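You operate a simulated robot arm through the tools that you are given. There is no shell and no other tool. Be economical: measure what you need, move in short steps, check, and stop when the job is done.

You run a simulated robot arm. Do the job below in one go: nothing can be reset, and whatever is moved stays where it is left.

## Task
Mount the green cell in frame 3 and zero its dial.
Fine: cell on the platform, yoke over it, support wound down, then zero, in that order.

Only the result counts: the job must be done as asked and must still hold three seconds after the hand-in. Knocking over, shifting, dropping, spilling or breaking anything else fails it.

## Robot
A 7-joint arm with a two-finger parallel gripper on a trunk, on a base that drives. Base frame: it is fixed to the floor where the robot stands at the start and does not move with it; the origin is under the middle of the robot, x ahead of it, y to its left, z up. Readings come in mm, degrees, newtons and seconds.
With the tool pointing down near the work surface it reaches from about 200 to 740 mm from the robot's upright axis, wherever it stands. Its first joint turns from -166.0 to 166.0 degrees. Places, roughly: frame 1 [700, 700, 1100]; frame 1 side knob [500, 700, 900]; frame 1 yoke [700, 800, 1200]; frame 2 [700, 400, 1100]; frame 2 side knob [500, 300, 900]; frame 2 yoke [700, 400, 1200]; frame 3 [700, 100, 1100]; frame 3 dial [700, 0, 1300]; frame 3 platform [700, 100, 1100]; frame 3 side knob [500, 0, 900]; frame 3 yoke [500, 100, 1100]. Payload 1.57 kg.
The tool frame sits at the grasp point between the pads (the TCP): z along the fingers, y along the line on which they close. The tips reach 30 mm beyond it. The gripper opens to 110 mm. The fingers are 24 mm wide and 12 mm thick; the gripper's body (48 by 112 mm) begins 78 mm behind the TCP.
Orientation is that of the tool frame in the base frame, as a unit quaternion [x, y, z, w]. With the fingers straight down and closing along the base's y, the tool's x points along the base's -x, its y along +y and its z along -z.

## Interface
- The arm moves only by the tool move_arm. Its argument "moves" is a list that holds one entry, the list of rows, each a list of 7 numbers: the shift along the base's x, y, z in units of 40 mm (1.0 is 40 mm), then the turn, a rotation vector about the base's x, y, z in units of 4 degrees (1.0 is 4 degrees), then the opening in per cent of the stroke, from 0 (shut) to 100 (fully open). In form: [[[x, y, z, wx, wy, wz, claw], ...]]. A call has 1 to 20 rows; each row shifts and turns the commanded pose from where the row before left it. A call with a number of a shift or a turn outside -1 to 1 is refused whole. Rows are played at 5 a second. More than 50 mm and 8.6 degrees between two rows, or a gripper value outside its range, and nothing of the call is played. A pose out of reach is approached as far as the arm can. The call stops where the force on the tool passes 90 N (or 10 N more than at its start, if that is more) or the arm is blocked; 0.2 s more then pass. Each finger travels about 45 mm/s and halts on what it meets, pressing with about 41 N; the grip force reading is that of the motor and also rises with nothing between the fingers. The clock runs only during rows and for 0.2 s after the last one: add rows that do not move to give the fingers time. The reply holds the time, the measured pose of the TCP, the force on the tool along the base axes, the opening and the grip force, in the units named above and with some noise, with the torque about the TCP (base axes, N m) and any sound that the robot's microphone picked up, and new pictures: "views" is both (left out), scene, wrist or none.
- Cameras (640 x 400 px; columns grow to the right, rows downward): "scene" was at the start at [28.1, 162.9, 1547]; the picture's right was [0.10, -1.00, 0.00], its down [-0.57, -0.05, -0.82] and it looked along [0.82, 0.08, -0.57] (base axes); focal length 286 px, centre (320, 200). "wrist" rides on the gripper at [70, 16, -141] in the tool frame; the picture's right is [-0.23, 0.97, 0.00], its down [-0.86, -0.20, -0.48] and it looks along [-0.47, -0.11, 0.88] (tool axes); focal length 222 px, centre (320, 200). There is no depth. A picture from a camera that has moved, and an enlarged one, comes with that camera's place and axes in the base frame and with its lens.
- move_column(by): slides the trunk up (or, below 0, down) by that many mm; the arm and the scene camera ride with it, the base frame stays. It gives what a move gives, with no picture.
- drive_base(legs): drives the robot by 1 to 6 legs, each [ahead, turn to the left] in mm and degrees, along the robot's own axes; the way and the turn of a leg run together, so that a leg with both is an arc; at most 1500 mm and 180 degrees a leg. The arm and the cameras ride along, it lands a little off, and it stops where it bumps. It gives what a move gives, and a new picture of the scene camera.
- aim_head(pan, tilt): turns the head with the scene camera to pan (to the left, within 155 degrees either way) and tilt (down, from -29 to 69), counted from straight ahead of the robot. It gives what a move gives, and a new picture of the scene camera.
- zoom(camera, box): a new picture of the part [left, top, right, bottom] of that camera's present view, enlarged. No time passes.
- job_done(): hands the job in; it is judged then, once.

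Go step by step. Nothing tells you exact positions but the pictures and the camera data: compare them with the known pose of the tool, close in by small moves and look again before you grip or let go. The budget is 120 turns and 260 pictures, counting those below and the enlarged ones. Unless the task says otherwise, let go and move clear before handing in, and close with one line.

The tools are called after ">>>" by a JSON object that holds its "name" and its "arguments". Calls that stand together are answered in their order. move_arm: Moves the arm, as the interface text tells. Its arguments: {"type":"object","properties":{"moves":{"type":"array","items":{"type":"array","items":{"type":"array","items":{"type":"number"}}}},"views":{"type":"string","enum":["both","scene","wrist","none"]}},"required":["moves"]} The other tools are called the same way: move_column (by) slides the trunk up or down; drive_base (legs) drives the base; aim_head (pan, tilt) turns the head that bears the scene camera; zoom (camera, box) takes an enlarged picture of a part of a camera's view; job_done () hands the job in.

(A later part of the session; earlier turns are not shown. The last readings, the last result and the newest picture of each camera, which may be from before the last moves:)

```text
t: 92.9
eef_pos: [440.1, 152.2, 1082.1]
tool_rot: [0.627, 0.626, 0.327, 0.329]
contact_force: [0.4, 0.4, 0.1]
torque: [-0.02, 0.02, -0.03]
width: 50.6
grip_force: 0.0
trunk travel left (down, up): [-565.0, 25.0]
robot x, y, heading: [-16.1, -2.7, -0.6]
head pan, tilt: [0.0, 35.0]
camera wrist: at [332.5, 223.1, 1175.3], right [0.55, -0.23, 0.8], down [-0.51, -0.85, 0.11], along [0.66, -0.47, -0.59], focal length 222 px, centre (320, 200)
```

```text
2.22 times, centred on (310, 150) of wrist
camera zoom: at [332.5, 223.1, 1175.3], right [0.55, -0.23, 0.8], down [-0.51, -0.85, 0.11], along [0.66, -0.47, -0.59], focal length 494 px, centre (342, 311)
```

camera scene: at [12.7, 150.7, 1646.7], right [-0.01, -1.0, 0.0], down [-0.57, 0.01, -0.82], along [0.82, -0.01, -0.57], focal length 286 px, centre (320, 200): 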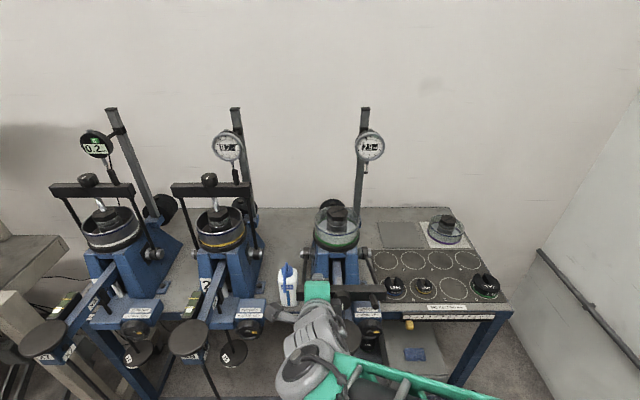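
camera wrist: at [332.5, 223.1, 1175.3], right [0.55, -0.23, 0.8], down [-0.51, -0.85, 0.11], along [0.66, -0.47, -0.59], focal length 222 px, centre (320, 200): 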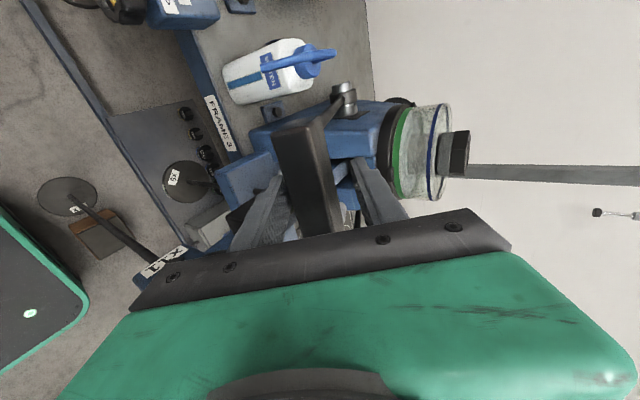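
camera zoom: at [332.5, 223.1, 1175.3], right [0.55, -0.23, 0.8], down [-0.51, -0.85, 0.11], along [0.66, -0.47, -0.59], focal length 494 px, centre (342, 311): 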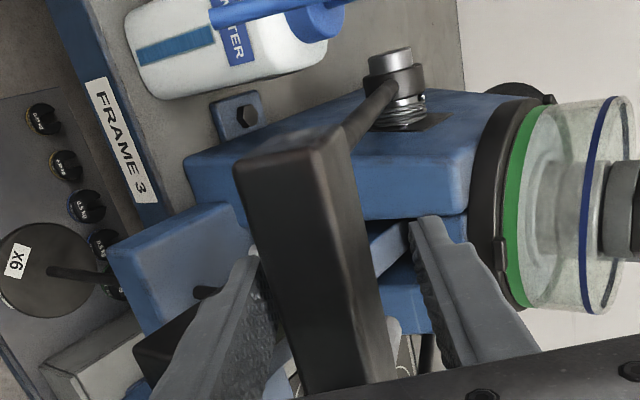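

No contact yet. Advancing a bit more and closing to feel the bar.

>>> {"name": "move_arm", "arguments": {"moves": [[[0.2, 0, -0.16, 0, 0, 0, 46], [0, 0, 0, 0, 0, 0, 30], [0, 0, 0, 0, 0, 0, 20], [0, 0, 0, 0, 0, 0, 20], [0, 0, 0, 0, 0, 0, 20]]], "views": "wrist"}}

>>> {"name": "zoom", "arguments": {"camera": "wrist", "box": [180, 60, 440, 240]}}

```text
t: 94.1
eef_pos: [446.8, 153.0, 1076.7]
tool_rot: [0.626, 0.626, 0.327, 0.33]
contact_force: [-0.9, 0.1, 0.3]
torque: [0.47, -0.67, -0.73]
width: 30.8
grip_force: 37.4
trunk travel left (down, up): [-565.0, 25.0]
robot x, y, heading: [-19.5, -3.0, -0.6]
head pan, tilt: [0.0, 35.0]
camera wrist: at [340.1, 223.5, 1169.8], right [0.55, -0.23, 0.8], down [-0.51, -0.85, 0.11], along [0.66, -0.47, -0.59], focal length 222 px, centre (320, 200)
```

wrist: 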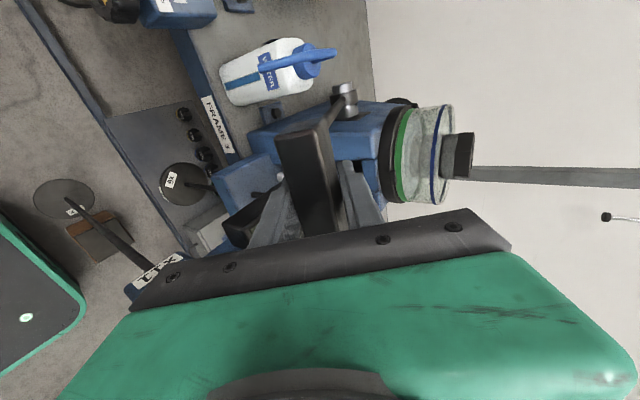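

```text
2.22 times, centred on (310, 150) of wrist
camera zoom: at [340.1, 223.5, 1169.8], right [0.55, -0.23, 0.8], down [-0.51, -0.85, 0.11], along [0.66, -0.47, -0.59], focal length 494 px, centre (342, 311)
```

zoom: 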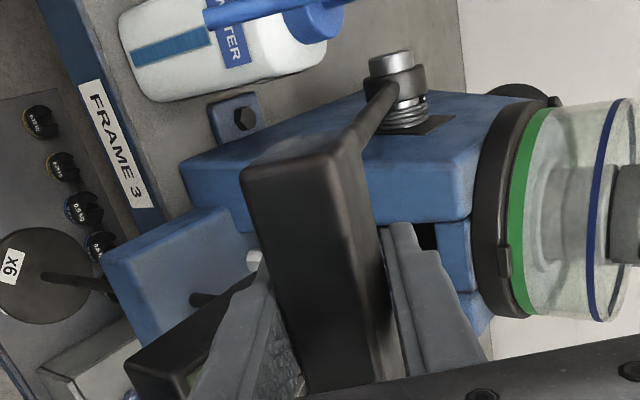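

The bar is captured (30.8 mm). I'll loosen to about 46 mm so it can turn between the fingers, and lift the yoke along its arc about the pivot at roughly (648,·,1001).

>>> {"name": "move_arm", "arguments": {"moves": [[[0, 0, 0, 0, 0, 0, 41], [0.19, 0, 0.4325, 0, 0.6, 0, 41], [0.225, 0, 0.4125, 0, 0.6, 0, 41], [0.26, 0, 0.395, 0, 0.6, 0, 41], [0.2925, 0, 0.3675, 0, 0.6, 0, 41], [0, 0, 0, 0, 0, 0, 41]]]}}

```text
t: 95.5
eef_pos: [486.1, 152.3, 1139.5]
tool_rot: [0.652, 0.652, 0.272, 0.275]
contact_force: [-1.0, -0.4, -1.5]
torque: [0.04, -0.03, 0.02]
width: 46.5
grip_force: 1.2
trunk travel left (down, up): [-565.0, 25.0]
robot x, y, heading: [-14.2, -5.4, -0.6]
head pan, tilt: [0.0, 35.0]
camera scene: at [12.6, 150.8, 1646.7], right [-0.01, -1.0, 0.0], down [-0.57, 0.01, -0.82], along [0.82, -0.01, -0.57], focal length 286 px, centre (320, 200)
camera wrist: at [396.7, 223.4, 1249.8], right [0.68, -0.23, 0.7], down [-0.48, -0.85, 0.2], along [0.55, -0.47, -0.69], focal length 222 px, centre (320, 200)
```

scene: 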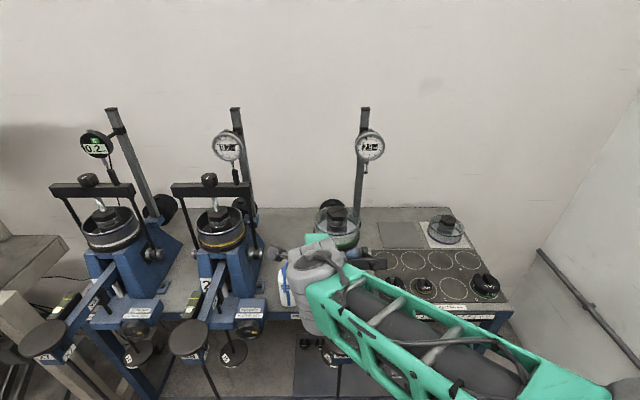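
wrist: 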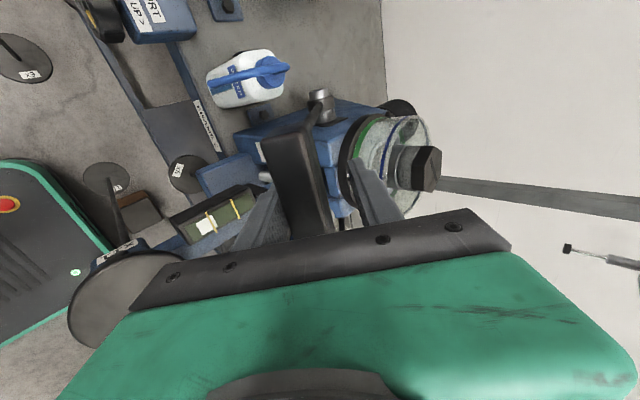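

The yoke follows easily. Continuing the arc.

>>> {"name": "move_arm", "arguments": {"moves": [[[0.325, 0, 0.3425, 0, 0.6, 0, 41], [0.3525, 0, 0.3125, 0, 0.6, 0, 41], [0.3775, 0, 0.28, 0, 0.6, 0, 41], [0.4025, 0, 0.245, 0, 0.6, 0, 41], [0.42, 0, 0.21, 0, 0.6, 0, 41], [0, 0, 0, 0, 0, 0, 41]]]}}

>>> {"name": "zoom", "arguments": {"camera": "wrist", "box": [200, 60, 460, 240]}}

```text
t: 96.9
eef_pos: [560.9, 152.3, 1195.5]
tool_rot: [0.676, 0.677, 0.203, 0.206]
contact_force: [-2.0, -0.5, -1.4]
torque: [0.03, 0.06, 0.01]
width: 46.7
grip_force: 0.7
trunk travel left (down, up): [-565.0, 25.0]
robot x, y, heading: [-17.7, -4.4, -0.8]
head pan, tilt: [0.0, 35.0]
camera scene: at [12.7, 150.7, 1646.7], right [-0.01, -1.0, 0.0], down [-0.57, 0.01, -0.82], along [0.82, -0.01, -0.57], focal length 286 px, centre (320, 200)
camera wrist: at [496.2, 222.8, 1321.8], right [0.81, -0.23, 0.54], down [-0.43, -0.85, 0.29], along [0.4, -0.47, -0.79], focal length 222 px, centre (320, 200)
```

scene: 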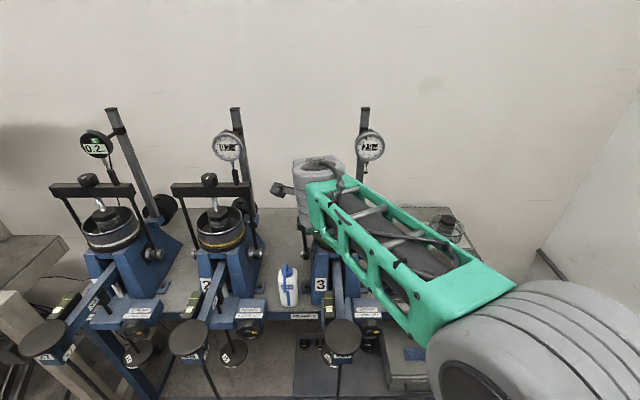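
wrist: 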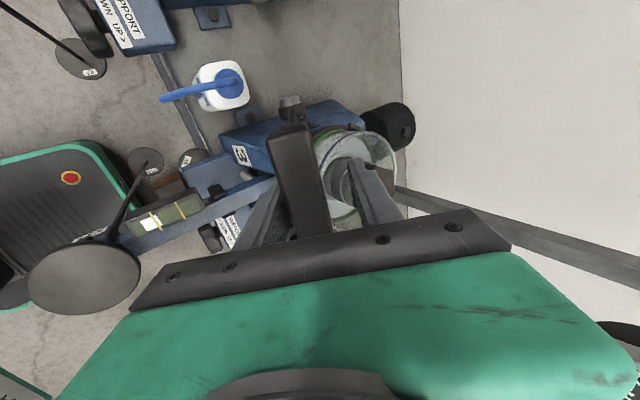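

```text
2.22 times, centred on (330, 150) of wrist
camera zoom: at [496.2, 222.8, 1321.8], right [0.81, -0.23, 0.54], down [-0.43, -0.85, 0.29], along [0.4, -0.47, -0.79], focal length 494 px, centre (298, 311)
```

zoom: 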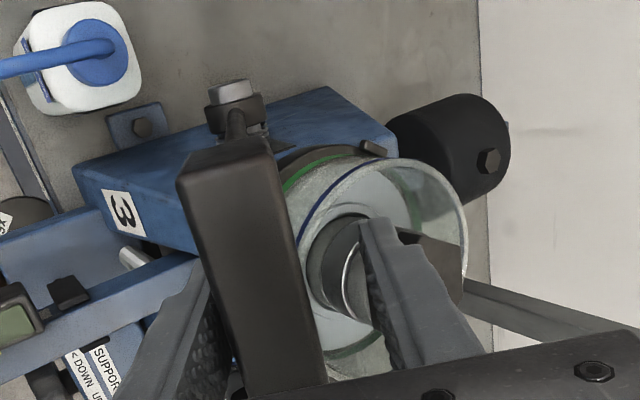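

>>> {"name": "move_arm", "arguments": {"moves": [[[0.44, 0, 0.1725, 0, 0.6, 0, 41], [0.45, 0, 0.135, 0, 0.6, 0, 41], [0.4625, 0, 0.0925, 0, 0.6, 0, 41], [0, 0, 0, 0, 0, 0, 41]]]}}

>>> {"name": "zoom", "arguments": {"camera": "wrist", "box": [200, 60, 460, 240]}}

>>> {"name": "zoom", "arguments": {"camera": "scene", "box": [260, 110, 460, 300]}}

```text
t: 97.9
eef_pos: [614.6, 151.9, 1211.9]
tool_rot: [0.688, 0.689, 0.161, 0.162]
contact_force: [-0.2, 0.6, -1.3]
torque: [-0.03, -0.03, -0.01]
width: 46.0
grip_force: 0.5
trunk travel left (down, up): [-565.0, 25.0]
robot x, y, heading: [-18.4, -2.8, -0.4]
head pan, tilt: [0.0, 35.0]
camera scene: at [12.7, 150.7, 1646.7], right [-0.01, -1.0, 0.0], down [-0.57, 0.01, -0.82], along [0.82, -0.01, -0.57], focal length 286 px, centre (320, 200)
camera wrist: at [566.5, 222.9, 1345.0], right [0.87, -0.23, 0.43], down [-0.39, -0.85, 0.34], along [0.29, -0.47, -0.83], focal length 222 px, centre (320, 200)
```

scene: 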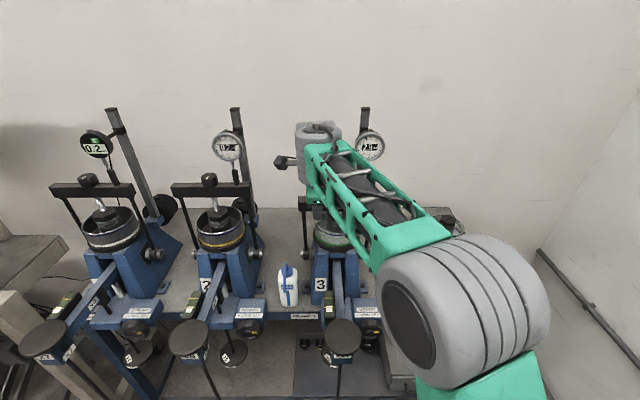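
wrist: 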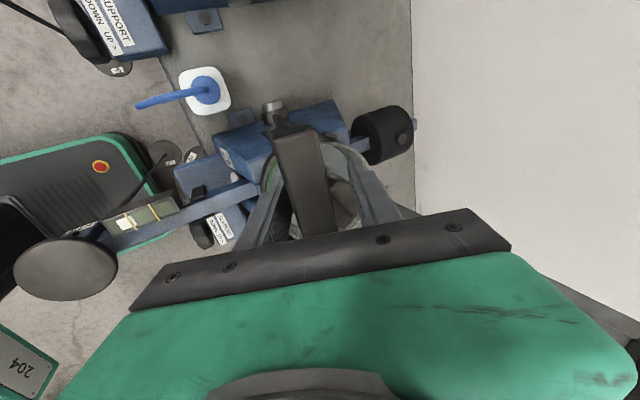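

```text
2.22 times, centred on (330, 150) of wrist
camera zoom: at [566.5, 222.9, 1345.0], right [0.87, -0.23, 0.43], down [-0.39, -0.85, 0.34], along [0.29, -0.47, -0.83], focal length 494 px, centre (298, 311)
```

zoom: 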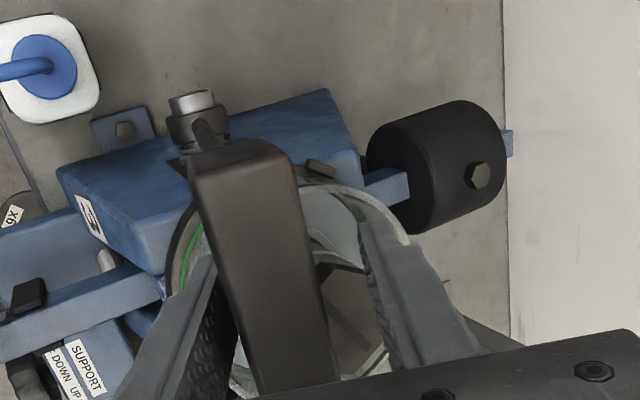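

```text
2.11 times, centred on (360, 205) of scene
camera zoom: at [12.7, 150.7, 1646.7], right [-0.01, -1.0, 0.0], down [-0.57, 0.01, -0.82], along [0.82, -0.01, -0.57], focal length 602 px, centre (236, 190)
```

zoom: 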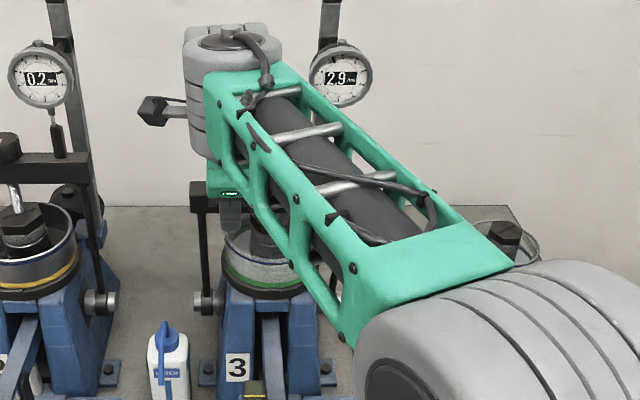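

>>> {"name": "move_arm", "arguments": {"moves": [[[0.45, 0, 0.055, 0, 0.3, 0, 41], [0.2, 0, 0.0125, 0, 0.3, 0, 41], [0.2, 0, 0.0, 0, 0.3, 0, 41], [0, 0, 0, 0, 0, 0, 41]]]}}

>>> {"name": "zoom", "arguments": {"camera": "wrist", "box": [200, 60, 460, 240]}}

>>> {"name": "zoom", "arguments": {"camera": "scene", "box": [260, 110, 460, 300]}}

```text
t: 98.9
eef_pos: [648.9, 152.0, 1215.6]
tool_rot: [0.693, 0.693, 0.138, 0.141]
contact_force: [-0.3, 0.2, -0.6]
torque: [0.04, 0.02, -0.06]
width: 46.4
grip_force: 0.4
trunk travel left (down, up): [-565.0, 25.0]
robot x, y, heading: [-17.2, -3.2, -0.5]
head pan, tilt: [0.0, 35.0]
camera scene: at [12.6, 150.8, 1646.7], right [-0.01, -1.0, 0.0], down [-0.57, 0.01, -0.82], along [0.82, -0.01, -0.57], focal length 286 px, centre (320, 200)
camera wrist: at [608.9, 223.0, 1350.2], right [0.9, -0.23, 0.38], down [-0.37, -0.85, 0.37], along [0.24, -0.47, -0.85], focal length 222 px, centre (320, 200)
```

scene: 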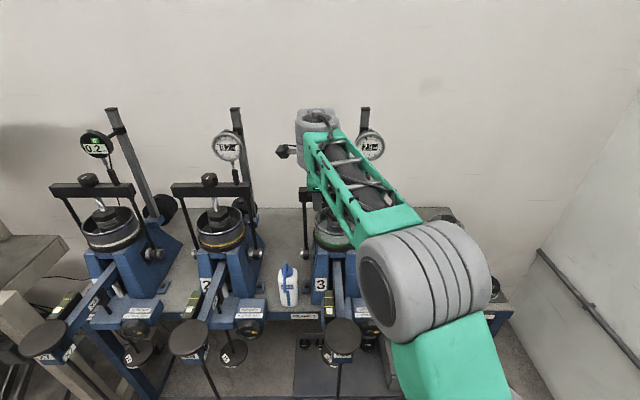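
wrist: 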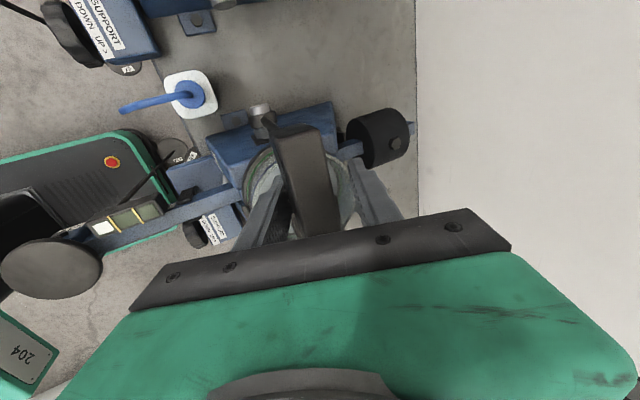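

```text
2.22 times, centred on (330, 150) of wrist
camera zoom: at [608.9, 223.0, 1350.2], right [0.9, -0.23, 0.38], down [-0.37, -0.85, 0.37], along [0.24, -0.47, -0.85], focal length 494 px, centre (298, 311)
```

zoom: 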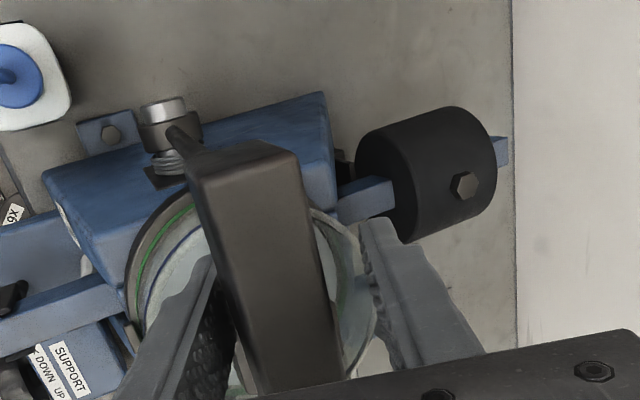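

```text
2.11 times, centred on (360, 205) of scene
camera zoom: at [12.6, 150.8, 1646.7], right [-0.01, -1.0, 0.0], down [-0.57, 0.01, -0.82], along [0.82, -0.01, -0.57], focal length 602 px, centre (236, 190)
```

zoom: 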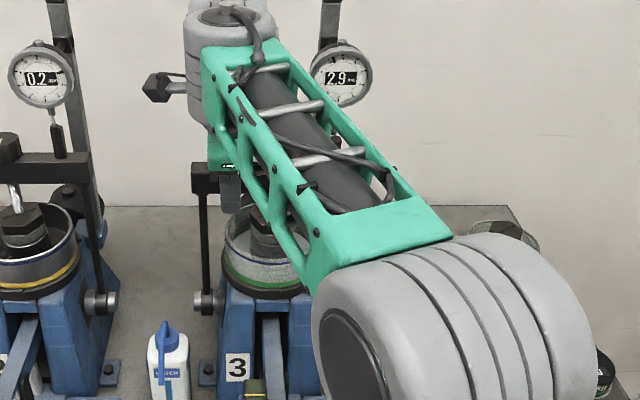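

The bar is at x≈645, nearly upright with the pivot at x≈652. Pushing on in small steps until it meets its stop.

>>> {"name": "move_arm", "arguments": {"moves": [[[0.12, 0, 0, 0, 0, 0, 41], [0.12, 0, 0, 0, 0, 0, 41], [0, 0, 0, 0, 0, 0, 41]]], "views": "none"}}

>>> {"name": "zoom", "arguments": {"camera": "wrist", "box": [200, 60, 460, 240]}}

>>> {"name": "zoom", "arguments": {"camera": "scene", "box": [180, 110, 420, 300]}}

```text
t: 99.7
eef_pos: [658.7, 151.9, 1214.1]
tool_rot: [0.694, 0.693, 0.138, 0.142]
contact_force: [-1.6, 0.0, -0.9]
torque: [0.0, 0.0, -0.02]
width: 46.3
grip_force: 0.6
trunk travel left (down, up): [-565.0, 25.0]
robot x, y, heading: [-17.6, -2.6, -0.4]
head pan, tilt: [0.0, 35.0]
```

```text
2.22 times, centred on (330, 150) of wrist
camera zoom: at [618.5, 223.2, 1349.8], right [0.9, -0.23, 0.38], down [-0.37, -0.85, 0.37], along [0.24, -0.47, -0.85], focal length 494 px, centre (298, 311)
```

zoom: 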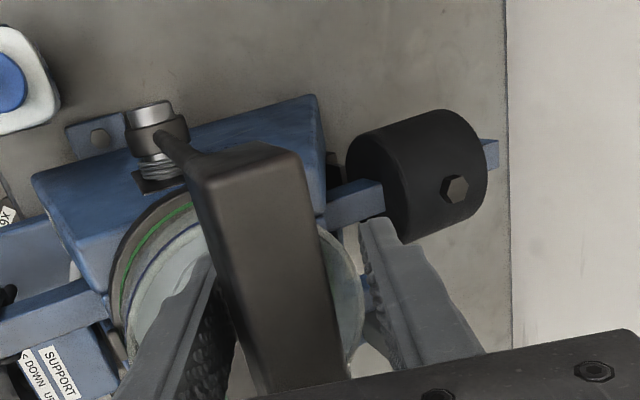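

```text
2.11 times, centred on (300, 205) of scene
camera zoom: at [12.7, 150.7, 1646.7], right [-0.01, -1.0, 0.0], down [-0.57, 0.01, -0.82], along [0.82, -0.01, -0.57], focal length 602 px, centre (362, 190)
```

zoom: 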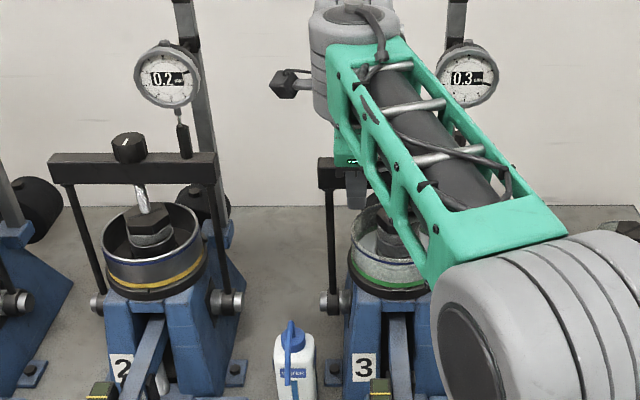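

The dial now reads 0.3, so the yoke has met the plunger. One more small push to confirm the stop.

>>> {"name": "move_arm", "arguments": {"moves": [[[0.1, 0, 0, 0, 0, 0, 41], [0.05, 0, 0, 0, 0, 0, 41], [0, 0, 0, 0, 0, 0, 41]]], "views": "none"}}

>>> {"name": "zoom", "arguments": {"camera": "scene", "box": [180, 110, 420, 300]}}

```text
t: 100.5
eef_pos: [664.2, 152.8, 1212.7]
tool_rot: [0.693, 0.693, 0.139, 0.14]
contact_force: [-1.5, 0.3, -0.3]
torque: [-0.02, 0.01, -0.02]
width: 46.3
grip_force: 0.4
trunk travel left (down, up): [-565.0, 25.0]
robot x, y, heading: [-18.4, -6.4, -0.5]
head pan, tilt: [0.0, 35.0]
```

```text
2.11 times, centred on (300, 205) of scene
camera zoom: at [12.5, 150.7, 1646.7], right [-0.01, -1.0, 0.0], down [-0.57, 0.01, -0.82], along [0.82, -0.01, -0.57], focal length 602 px, centre (362, 190)
```

zoom: 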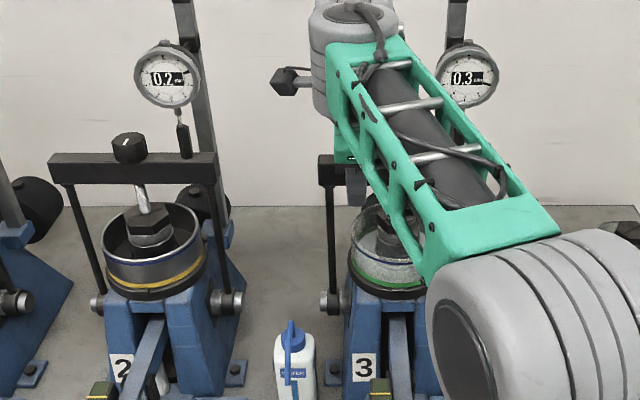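

>>> {"name": "zoom", "arguments": {"camera": "wrist", "box": [200, 60, 460, 240]}}

```text
2.22 times, centred on (330, 150) of wrist
camera zoom: at [624.7, 223.3, 1350.0], right [0.9, -0.23, 0.38], down [-0.37, -0.85, 0.37], along [0.24, -0.47, -0.85], focal length 494 px, centre (298, 311)
```

zoom: 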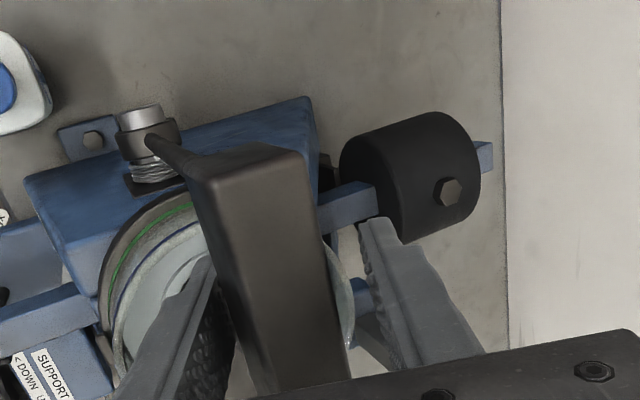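

The yoke seems at or just past vertical with the dial steady at 0.3. I'll back the fingers off within their play and see whether it stays put.

>>> {"name": "move_arm", "arguments": {"moves": [[[-0.15, 0, 0, 0, 0, 0, 46], [0, 0, 0, 0, 0, 0, 46], [0, 0, 0, 0, 0, 0, 46]]], "views": "none"}}

>>> {"name": "zoom", "arguments": {"camera": "wrist", "box": [200, 60, 460, 240]}}

>>> {"name": "zoom", "arguments": {"camera": "scene", "box": [180, 110, 420, 300]}}

```text
t: 101.3
eef_pos: [659.5, 152.9, 1213.5]
tool_rot: [0.693, 0.693, 0.138, 0.142]
contact_force: [0.7, 0.5, 0.4]
torque: [0.03, 0.04, -0.02]
width: 50.8
grip_force: 0.1
trunk travel left (down, up): [-565.0, 25.0]
robot x, y, heading: [-15.5, -0.4, -0.3]
head pan, tilt: [0.0, 35.0]
```

```text
2.22 times, centred on (330, 150) of wrist
camera zoom: at [618.8, 223.4, 1349.8], right [0.9, -0.23, 0.38], down [-0.37, -0.85, 0.37], along [0.24, -0.47, -0.85], focal length 494 px, centre (298, 311)
```

zoom: 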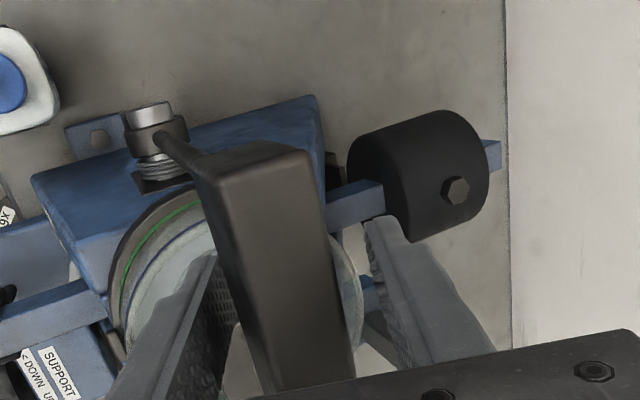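

```text
2.11 times, centred on (300, 205) of scene
camera zoom: at [12.9, 150.7, 1646.7], right [-0.01, -1.0, 0.0], down [-0.57, 0.01, -0.82], along [0.82, -0.01, -0.57], focal length 602 px, centre (362, 190)
```

zoom: 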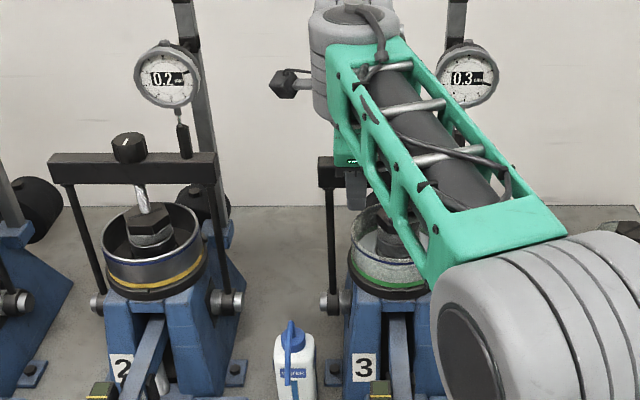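

The yoke stays up on its own. Withdrawing the fingers along the tool axis to view it unobstructed.

>>> {"name": "move_arm", "arguments": {"moves": [[[-0.15, 0, 0.36, 0, 0, 0, 50], [-0.27, 0, 0.64, 0, 0, 0, 55], [-0.35, 0, 0.64, 0, 0, 0, 55], [-0.9, 0.1, 0.2, 0, 0, 0, 55], [-1, 0.1, 0, 0, 0, 0, 55], [-1, 0.1, -0.2, 0, 0, 0, 55], [-1, 0.1, -0.3, 0, 0, 0, 55], [-1, 0, -0.4, 0, 0, 0, 55], [0, 0, 0, 0, 0, 0, 55]]]}}

>>> {"name": "zoom", "arguments": {"camera": "scene", "box": [180, 90, 420, 290]}}

```text
t: 103.3
eef_pos: [430.6, 168.8, 1251.5]
tool_rot: [0.693, 0.693, 0.139, 0.14]
contact_force: [-0.3, 0.2, 0.0]
torque: [0.03, -0.05, -0.03]
width: 59.9
grip_force: 0.1
trunk travel left (down, up): [-565.0, 25.0]
robot x, y, heading: [-14.1, -5.7, -0.5]
head pan, tilt: [0.0, 35.0]
camera scene: at [12.7, 150.7, 1646.7], right [-0.01, -1.0, 0.0], down [-0.57, 0.01, -0.82], along [0.82, -0.01, -0.57], focal length 286 px, centre (320, 200)
camera wrist: at [391.3, 240.2, 1386.9], right [0.9, -0.23, 0.38], down [-0.37, -0.85, 0.37], along [0.24, -0.47, -0.85], focal length 222 px, centre (320, 200)
```

scene: 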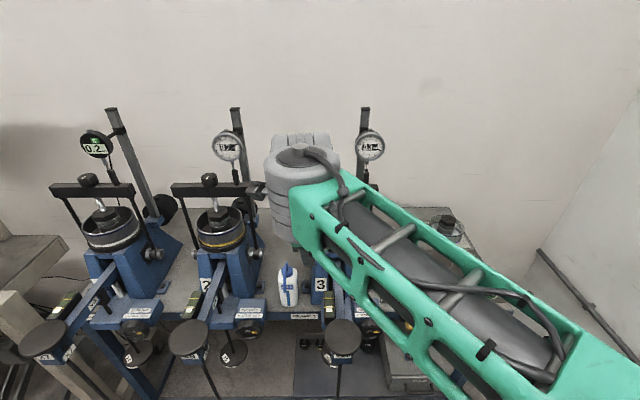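
wrist: 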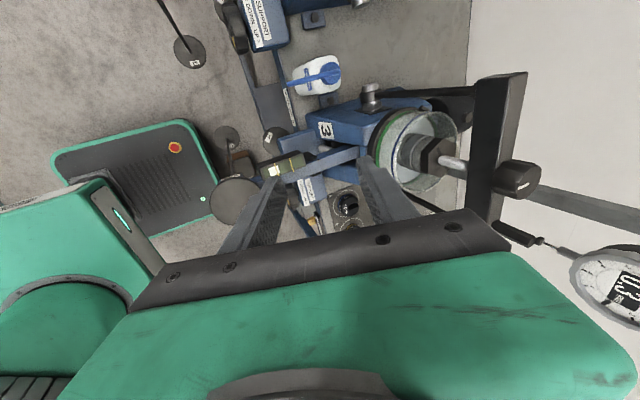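

```text
2.00 times, centred on (300, 190) of scene
camera zoom: at [12.7, 150.7, 1646.7], right [-0.01, -1.0, 0.0], down [-0.57, 0.01, -0.82], along [0.82, -0.01, -0.57], focal length 572 px, centre (360, 220)
```

zoom: 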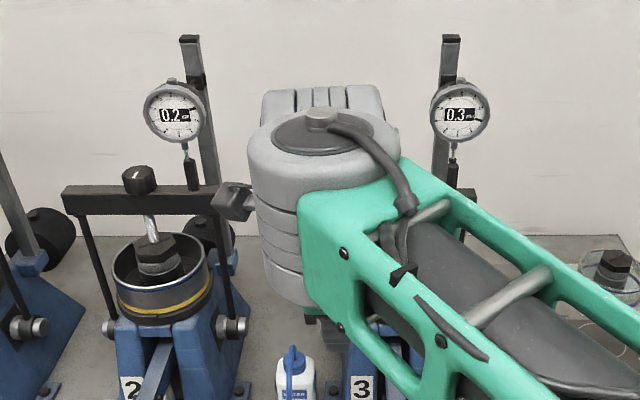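

>>> {"name": "zoom", "arguments": {"camera": "wrist", "box": [340, 60, 640, 300]}}

```text
1.67 times, centred on (490, 180) of wrist
camera zoom: at [391.3, 240.2, 1386.9], right [0.9, -0.23, 0.38], down [-0.37, -0.85, 0.37], along [0.24, -0.47, -0.85], focal length 370 px, centre (37, 233)
```

zoom: 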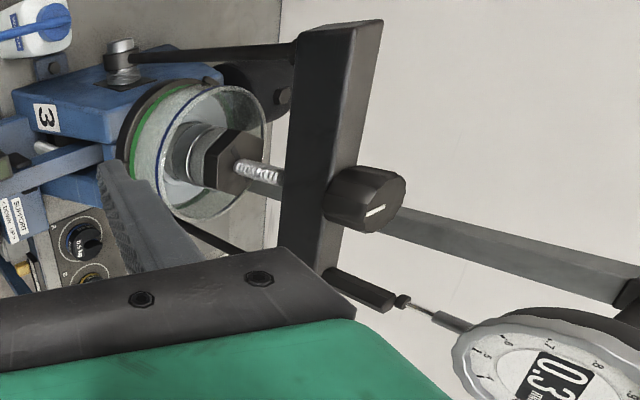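

The yoke stands upright with its screw at the cap and its stub under the plunger. The support knob is at about (458,3,893). I'll back up 150 mm for wrist room and re-aim.

>>> {"name": "drive_base", "arguments": {"legs": [[-150, 0]]}}

>>> {"name": "move_arm", "arguments": {"moves": [[[0, -0.5, 0, 0, 0, 1, 55], [0, -0.5, 0, 0, 0, 1, 55], [0, -0.5, 0, 0, 0, 1, 55], [0, -0.5, 0, 0, 0, 1, 55], [0, -0.5, 0, 0, 0, 1, 55], [0, -0.5, 0, 0, 0, 1, 55], [0, -0.5, 0, 0, 0, 1, 55], [0, -0.5, 0, 0, 0, 1, 55], [0, -0.5, 0, 0, 0, 1, 55], [0, -0.5, 0, 0, 0, 1, 55], [0, -0.5, 0, 0, 0, 1, 55], [0, -0.5, 0, 0, 0, 1, 55], [0, -0.5, 0, 0, 0, 1, 55], [0, -0.5, 0, 0, 0, 1, 55], [0, -0.5, 0, 0, 0, 1, 55], [0, -0.5, 0, 0, 0, 1, 55], [0, 0, 0, 0, 0, 1, 55], [0, 0, 0, 0, 0, 1, 55], [0, 0, 0, 0, 0, 1, 55], [0, 0, 0, 0, 0, 1, 55]]], "views": "scene"}}

```text
t: 104.7
eef_pos: [280.5, 170.3, 1251.5]
tool_rot: [0.693, 0.693, 0.138, 0.142]
contact_force: [-0.6, -0.6, 0.5]
torque: [-0.03, -0.03, 0.0]
width: 60.4
grip_force: 0.0
trunk travel left (down, up): [-565.0, 25.0]
robot x, y, heading: [-166.2, -0.3, -0.3]
head pan, tilt: [0.0, 35.0]
camera scene: at [-139.2, 152.0, 1646.7], right [-0.01, -1.0, 0.0], down [-0.57, 0.0, -0.82], along [0.82, -0.01, -0.57], focal length 286 px, centre (320, 200)
```

scene: 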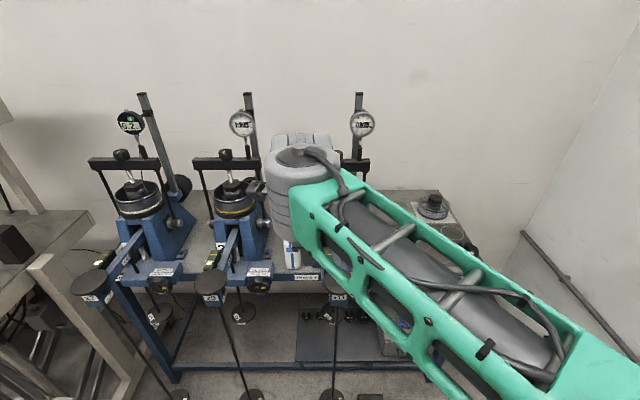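

```text
t: 108.9
eef_pos: [268.8, -124.9, 1188.9]
tool_rot: [0.118, 0.973, 0.195, 0.026]
contact_force: [0.7, -0.5, -0.7]
torque: [0.0, 0.0, -0.02]
width: 60.2
grip_force: 0.2
out of reach, approached as far as the arm can: row 15, 16, 17, 18, 19, 20
trunk travel left (down, up): [-565.0, 25.0]
robot x, y, heading: [-167.4, -2.8, -0.7]
head pan, tilt: [0.0, 35.0]
camera scene: at [-138.1, 152.1, 1646.7], right [-0.01, -1.0, 0.0], down [-0.57, 0.0, -0.82], along [0.82, -0.01, -0.57], focal length 286 px, centre (320, 200)
```

scene: 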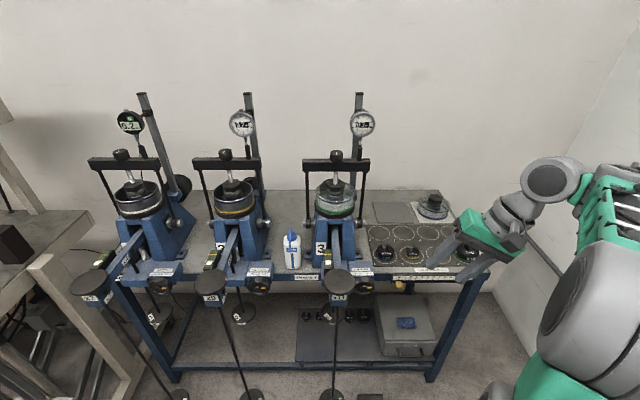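

Unobstructed view of all three frames; zooming on the yokes and support knobs to compare.

>>> {"name": "zoom", "arguments": {"camera": "scene", "box": [80, 80, 400, 300]}}

>>> {"name": "zoom", "arguments": {"camera": "scene", "box": [200, 240, 400, 310]}}

>>> {"name": "zoom", "arguments": {"camera": "scene", "box": [290, 90, 410, 230]}}

```text
1.82 times, centred on (240, 190) of scene
camera zoom: at [-138.1, 152.1, 1646.7], right [-0.01, -1.0, 0.0], down [-0.57, 0.0, -0.82], along [0.82, -0.01, -0.57], focal length 520 px, centre (466, 218)
```

zoom: 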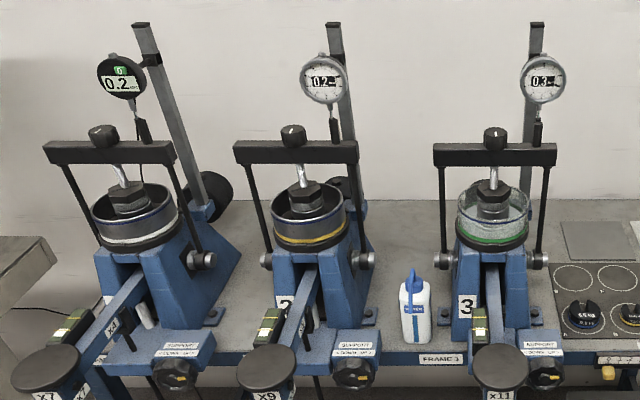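

```text
3.20 times, centred on (300, 275) of scene
camera zoom: at [-138.1, 152.1, 1646.7], right [-0.01, -1.0, 0.0], down [-0.57, 0.0, -0.82], along [0.82, -0.01, -0.57], focal length 915 px, centre (384, -40)
```

zoom: 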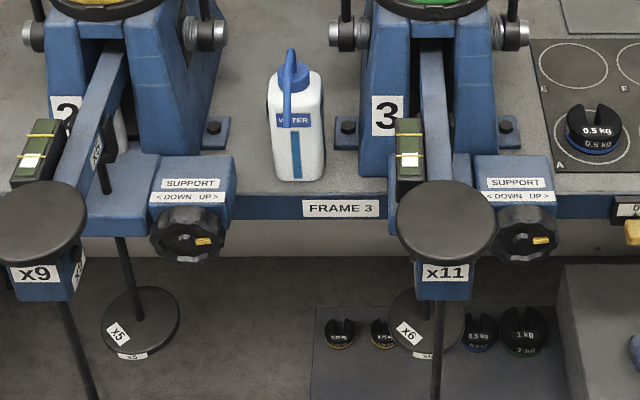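

```text
2.86 times, centred on (350, 160) of scene
camera zoom: at [-138.1, 152.1, 1646.7], right [-0.01, -1.0, 0.0], down [-0.57, 0.0, -0.82], along [0.82, -0.01, -0.57], focal length 817 px, centre (234, 314)
```

zoom: 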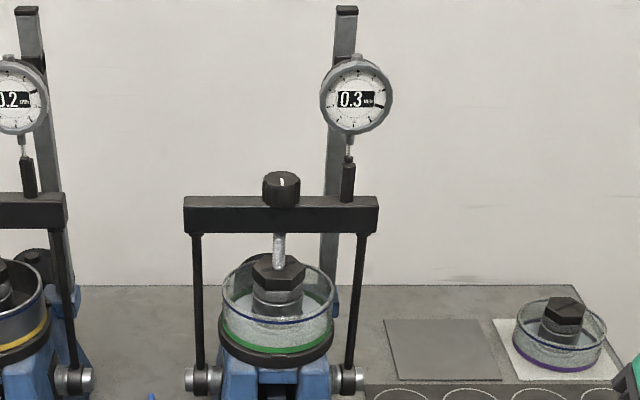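

>>> {"name": "zoom", "arguments": {"camera": "scene", "box": [185, 130, 305, 230]}}

>>> {"name": "zoom", "arguments": {"camera": "scene", "box": [280, 130, 400, 230]}}

```text
4.00 times, centred on (245, 180) of scene
camera zoom: at [-138.1, 152.1, 1646.7], right [-0.01, -1.0, 0.0], down [-0.57, 0.0, -0.82], along [0.82, -0.01, -0.57], focal length 1144 px, centre (620, 280)
```

zoom: 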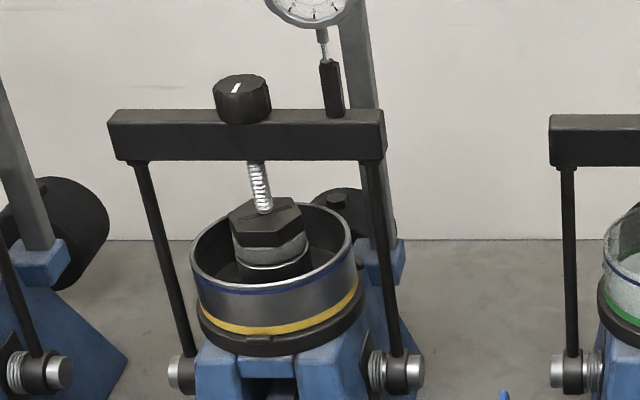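

```text
4.00 times, centred on (340, 180) of scene
camera zoom: at [-138.1, 152.1, 1646.7], right [-0.01, -1.0, 0.0], down [-0.57, 0.0, -0.82], along [0.82, -0.01, -0.57], focal length 1144 px, centre (240, 280)
```

zoom: 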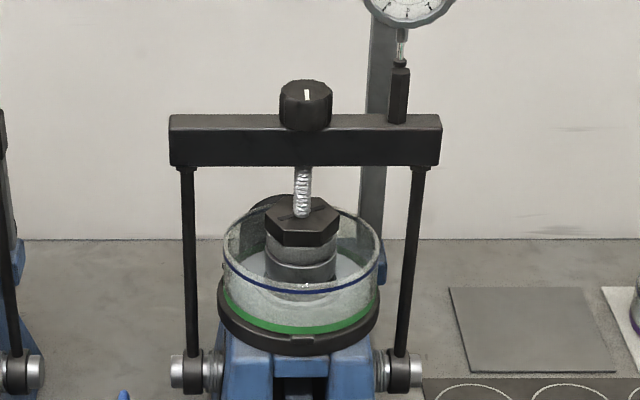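

Frame 3's yoke leans about 2° forward compared with frame 2, so I'll nudge it fully upright. Turning the tool to point straight ahead, fingers shut, in front of the bar.

>>> {"name": "move_arm", "arguments": {"moves": [[[0.197, 0.3, 0.026, -0.3065, -0.926, -0.0752, 10], [0.197, 0.3, 0.026, -0.3065, -0.926, -0.0752, 0], [0.197, 0.3, 0.026, -0.3065, -0.926, -0.0752, 0], [0.197, 0.3, 0.026, -0.3065, -0.926, -0.0752, 0], [0.197, 0.3, 0.026, -0.3065, -0.926, -0.0752, 0], [0.197, 0.3, 0.026, -0.3065, -0.926, -0.0752, 0], [0.197, 0.3, 0.026, -0.3065, -0.926, -0.0752, 0], [0.197, 0.3, 0.026, -0.3065, -0.926, -0.0752, 0], [0.197, 0.3, 0.026, -0.3065, -0.926, -0.0752, 0], [0.197, 0.3, 0.026, -0.3065, -0.926, -0.0752, 0], [0.197, 0.3, 0.026, -0.3065, -0.926, -0.0752, 0], [0.197, 0.3, 0.026, -0.3065, -0.926, -0.0752, 0], [0.197, 0.3, 0.026, -0.3065, -0.926, -0.0752, 0], [0.197, 0.3, 0.026, -0.3065, -0.926, -0.0752, 0], [0.197, 0.3, 0.026, -0.3065, -0.926, -0.0752, 0], [0.197, 0.3, 0.026, -0.3065, -0.926, -0.0752, 0], [0.197, 0.3, 0.026, -0.3065, -0.926, -0.0752, 0], [0.197, 0.3, 0.026, -0.3065, -0.926, -0.0752, 0], [0.197, 0.3, 0.026, -0.3065, -0.926, -0.0752, 0], [0.197, 0.3, 0.026, -0.3065, -0.926, -0.0752, 0]]]}}

```text
t: 113.1
eef_pos: [426.1, 115.0, 1210.1]
tool_rot: [0.016, 0.772, 0.029, 0.635]
contact_force: [0.5, 0.0, 0.0]
torque: [0.01, 0.02, 0.0]
width: 0.0
grip_force: 21.8
trunk travel left (down, up): [-565.0, 25.0]
robot x, y, heading: [-167.7, -1.6, -0.4]
head pan, tilt: [0.0, 35.0]
camera scene: at [-137.9, 152.3, 1646.7], right [-0.01, -1.0, 0.0], down [-0.57, 0.0, -0.82], along [0.82, -0.01, -0.57], focal length 286 px, centre (320, 200)
camera wrist: at [273.6, 133.5, 1169.0], right [0.03, 0.96, 0.29], down [-0.3, -0.26, 0.92], along [0.95, -0.12, 0.28], focal length 222 px, centre (320, 200)
```

scene: 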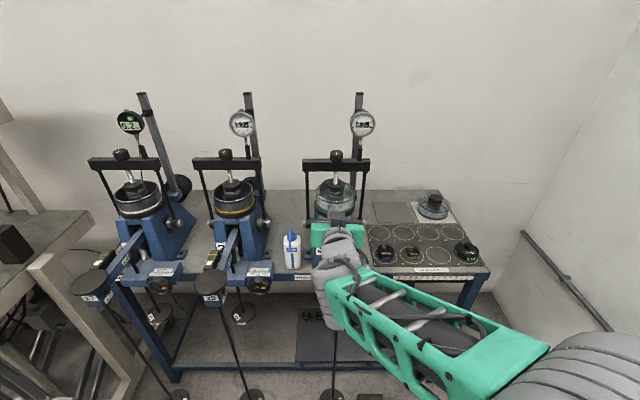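
wrist: 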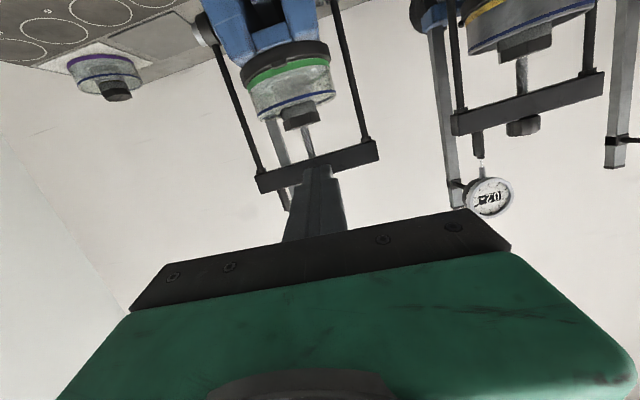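

>>> {"name": "move_arm", "arguments": {"moves": [[[0.3, 0.28, 0.03, -0.3065, -0.926, -0.0752, 0], [0.3, 0.28, 0.03, -0.3065, -0.926, -0.0752, 0], [0.3, 0.28, 0, -0.3065, -0.926, -0.0752, 0], [1, 0, 0, 0, 0, 0, 0], [1, 0, 0, 0, 0, 0, 0], [0.7, 0, 0, 0, 0, 0, 0], [0, 0, 0, 0, 0, 0, 0]]]}}

>>> {"name": "zoom", "arguments": {"camera": "wrist", "box": [200, 60, 440, 240]}}

>>> {"name": "zoom", "arguments": {"camera": "scene", "box": [280, 130, 400, 230]}}

```text
t: 114.7
eef_pos: [569.4, 147.7, 1212.5]
tool_rot: [0.0, 0.708, 0.0, 0.707]
contact_force: [-0.8, -0.3, -1.4]
torque: [0.02, 0.0, -0.01]
width: 0.0
grip_force: 21.0
trunk travel left (down, up): [-565.0, 25.0]
robot x, y, heading: [-167.5, -1.6, -0.5]
head pan, tilt: [0.0, 35.0]
camera scene: at [-138.0, 152.0, 1646.7], right [-0.01, -1.0, 0.0], down [-0.57, 0.0, -0.82], along [0.82, -0.01, -0.57], focal length 286 px, centre (320, 200)
camera wrist: at [428.4, 164.5, 1141.8], right [0.0, 0.97, 0.23], down [-0.48, -0.2, 0.86], along [0.88, -0.11, 0.46], focal length 222 px, centre (320, 200)
```

scene: 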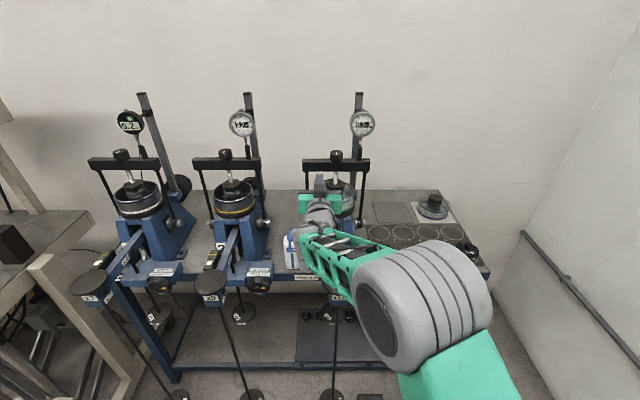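
wrist: 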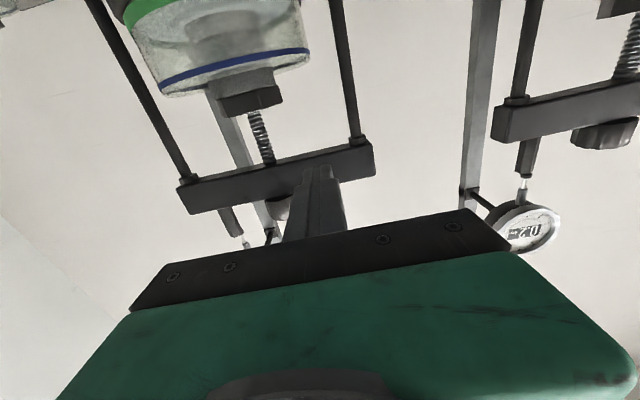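

```text
2.22 times, centred on (320, 150) of wrist
camera zoom: at [428.4, 164.5, 1141.8], right [0.0, 0.97, 0.23], down [-0.48, -0.2, 0.86], along [0.88, -0.11, 0.46], focal length 494 px, centre (320, 311)
```

zoom: 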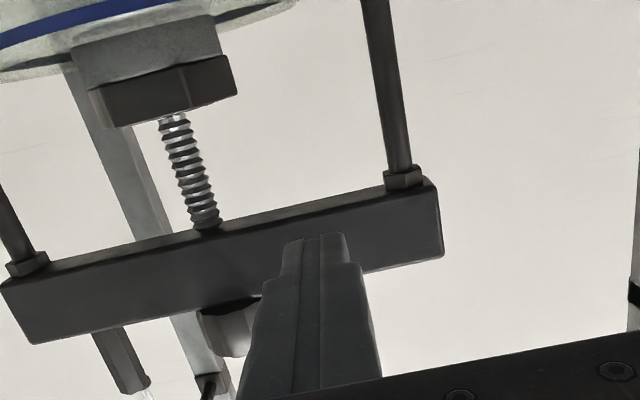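

```text
4.00 times, centred on (340, 180) of scene
camera zoom: at [-138.0, 152.0, 1646.7], right [-0.01, -1.0, 0.0], down [-0.57, 0.0, -0.82], along [0.82, -0.01, -0.57], focal length 1144 px, centre (240, 280)
```

zoom: 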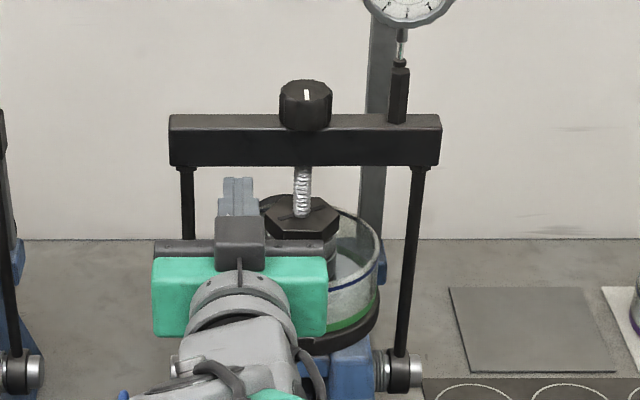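

Now pushing slowly against the bar's front face, watching force.

>>> {"name": "move_arm", "arguments": {"moves": [[[0.5, 0, 0, 0, 0, 0, 0], [0.25, 0, 0, 0, 0, 0, 0], [0.12, 0, 0, 0, 0, 0, 0], [0.12, 0, 0, 0, 0, 0, 0], [0, 0, 0, 0, 0, 0, 0]]], "views": "none"}}

>>> {"name": "zoom", "arguments": {"camera": "wrist", "box": [140, 0, 440, 240]}}

>>> {"name": "zoom", "arguments": {"camera": "scene", "box": [280, 130, 400, 230]}}

```text
t: 115.9
eef_pos: [610.2, 148.2, 1211.7]
tool_rot: [0.0, 0.707, 0.001, 0.707]
contact_force: [-1.7, 0.7, 1.3]
torque: [-0.04, -0.02, 0.0]
width: 0.0
grip_force: 21.5
trunk travel left (down, up): [-565.0, 25.0]
robot x, y, heading: [-166.5, -3.1, -0.5]
head pan, tilt: [0.0, 35.0]
```

```text
1.67 times, centred on (290, 120) of wrist
camera zoom: at [467.7, 164.7, 1142.0], right [0.0, 0.97, 0.23], down [-0.48, -0.2, 0.86], along [0.88, -0.11, 0.46], focal length 370 px, centre (370, 333)
```

zoom: 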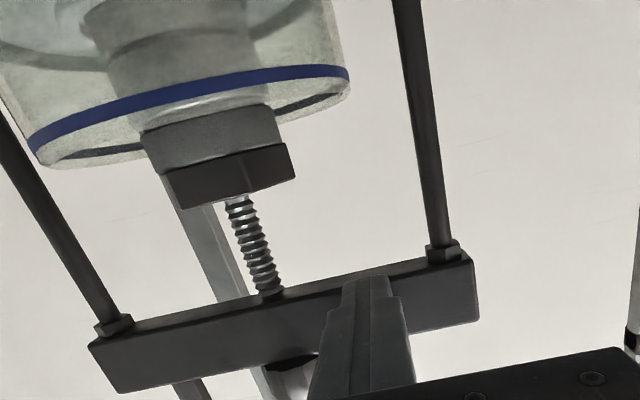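

```text
4.00 times, centred on (340, 180) of scene
camera zoom: at [-138.3, 152.0, 1646.7], right [-0.01, -1.0, 0.0], down [-0.57, 0.0, -0.82], along [0.82, -0.01, -0.57], focal length 1144 px, centre (240, 280)
```

zoom: 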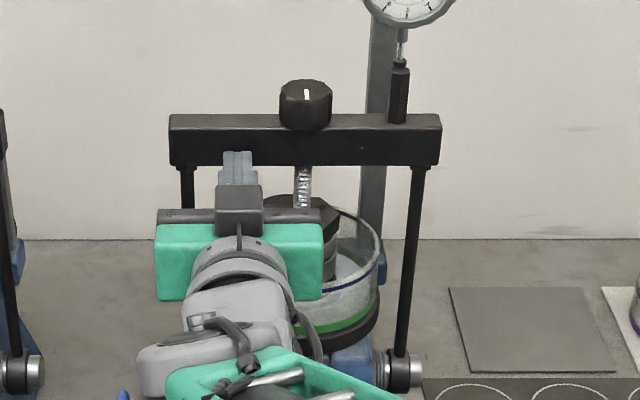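

>>> {"name": "move_arm", "arguments": {"moves": [[[0.12, 0, 0, 0, 0, 0, 0], [0.12, 0, 0, 0, 0, 0, 0], [0, 0, 0, 0, 0, 0, 0]]], "views": "none"}}

>>> {"name": "zoom", "arguments": {"camera": "scene", "box": [280, 130, 400, 230]}}

```text
t: 116.7
eef_pos: [620.0, 147.6, 1211.4]
tool_rot: [0.001, 0.708, 0.0, 0.707]
contact_force: [-0.7, 0.2, 1.3]
torque: [-0.03, -0.01, -0.05]
width: 0.1
grip_force: 22.0
trunk travel left (down, up): [-565.0, 25.0]
robot x, y, heading: [-170.5, -2.2, -0.4]
head pan, tilt: [0.0, 35.0]
```

```text
4.00 times, centred on (340, 180) of scene
camera zoom: at [-138.3, 152.0, 1646.7], right [-0.01, -1.0, 0.0], down [-0.57, 0.0, -0.82], along [0.82, -0.01, -0.57], focal length 1144 px, centre (240, 280)
```

zoom: 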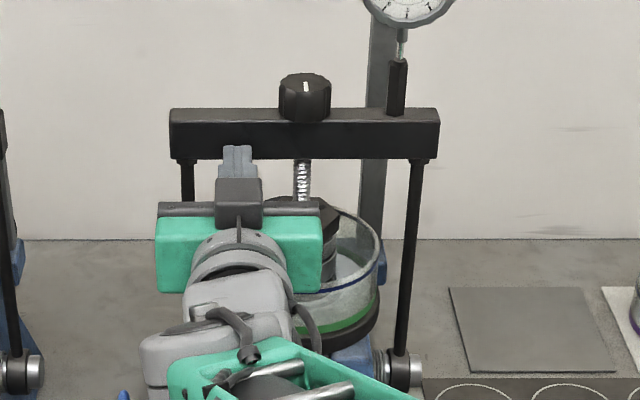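

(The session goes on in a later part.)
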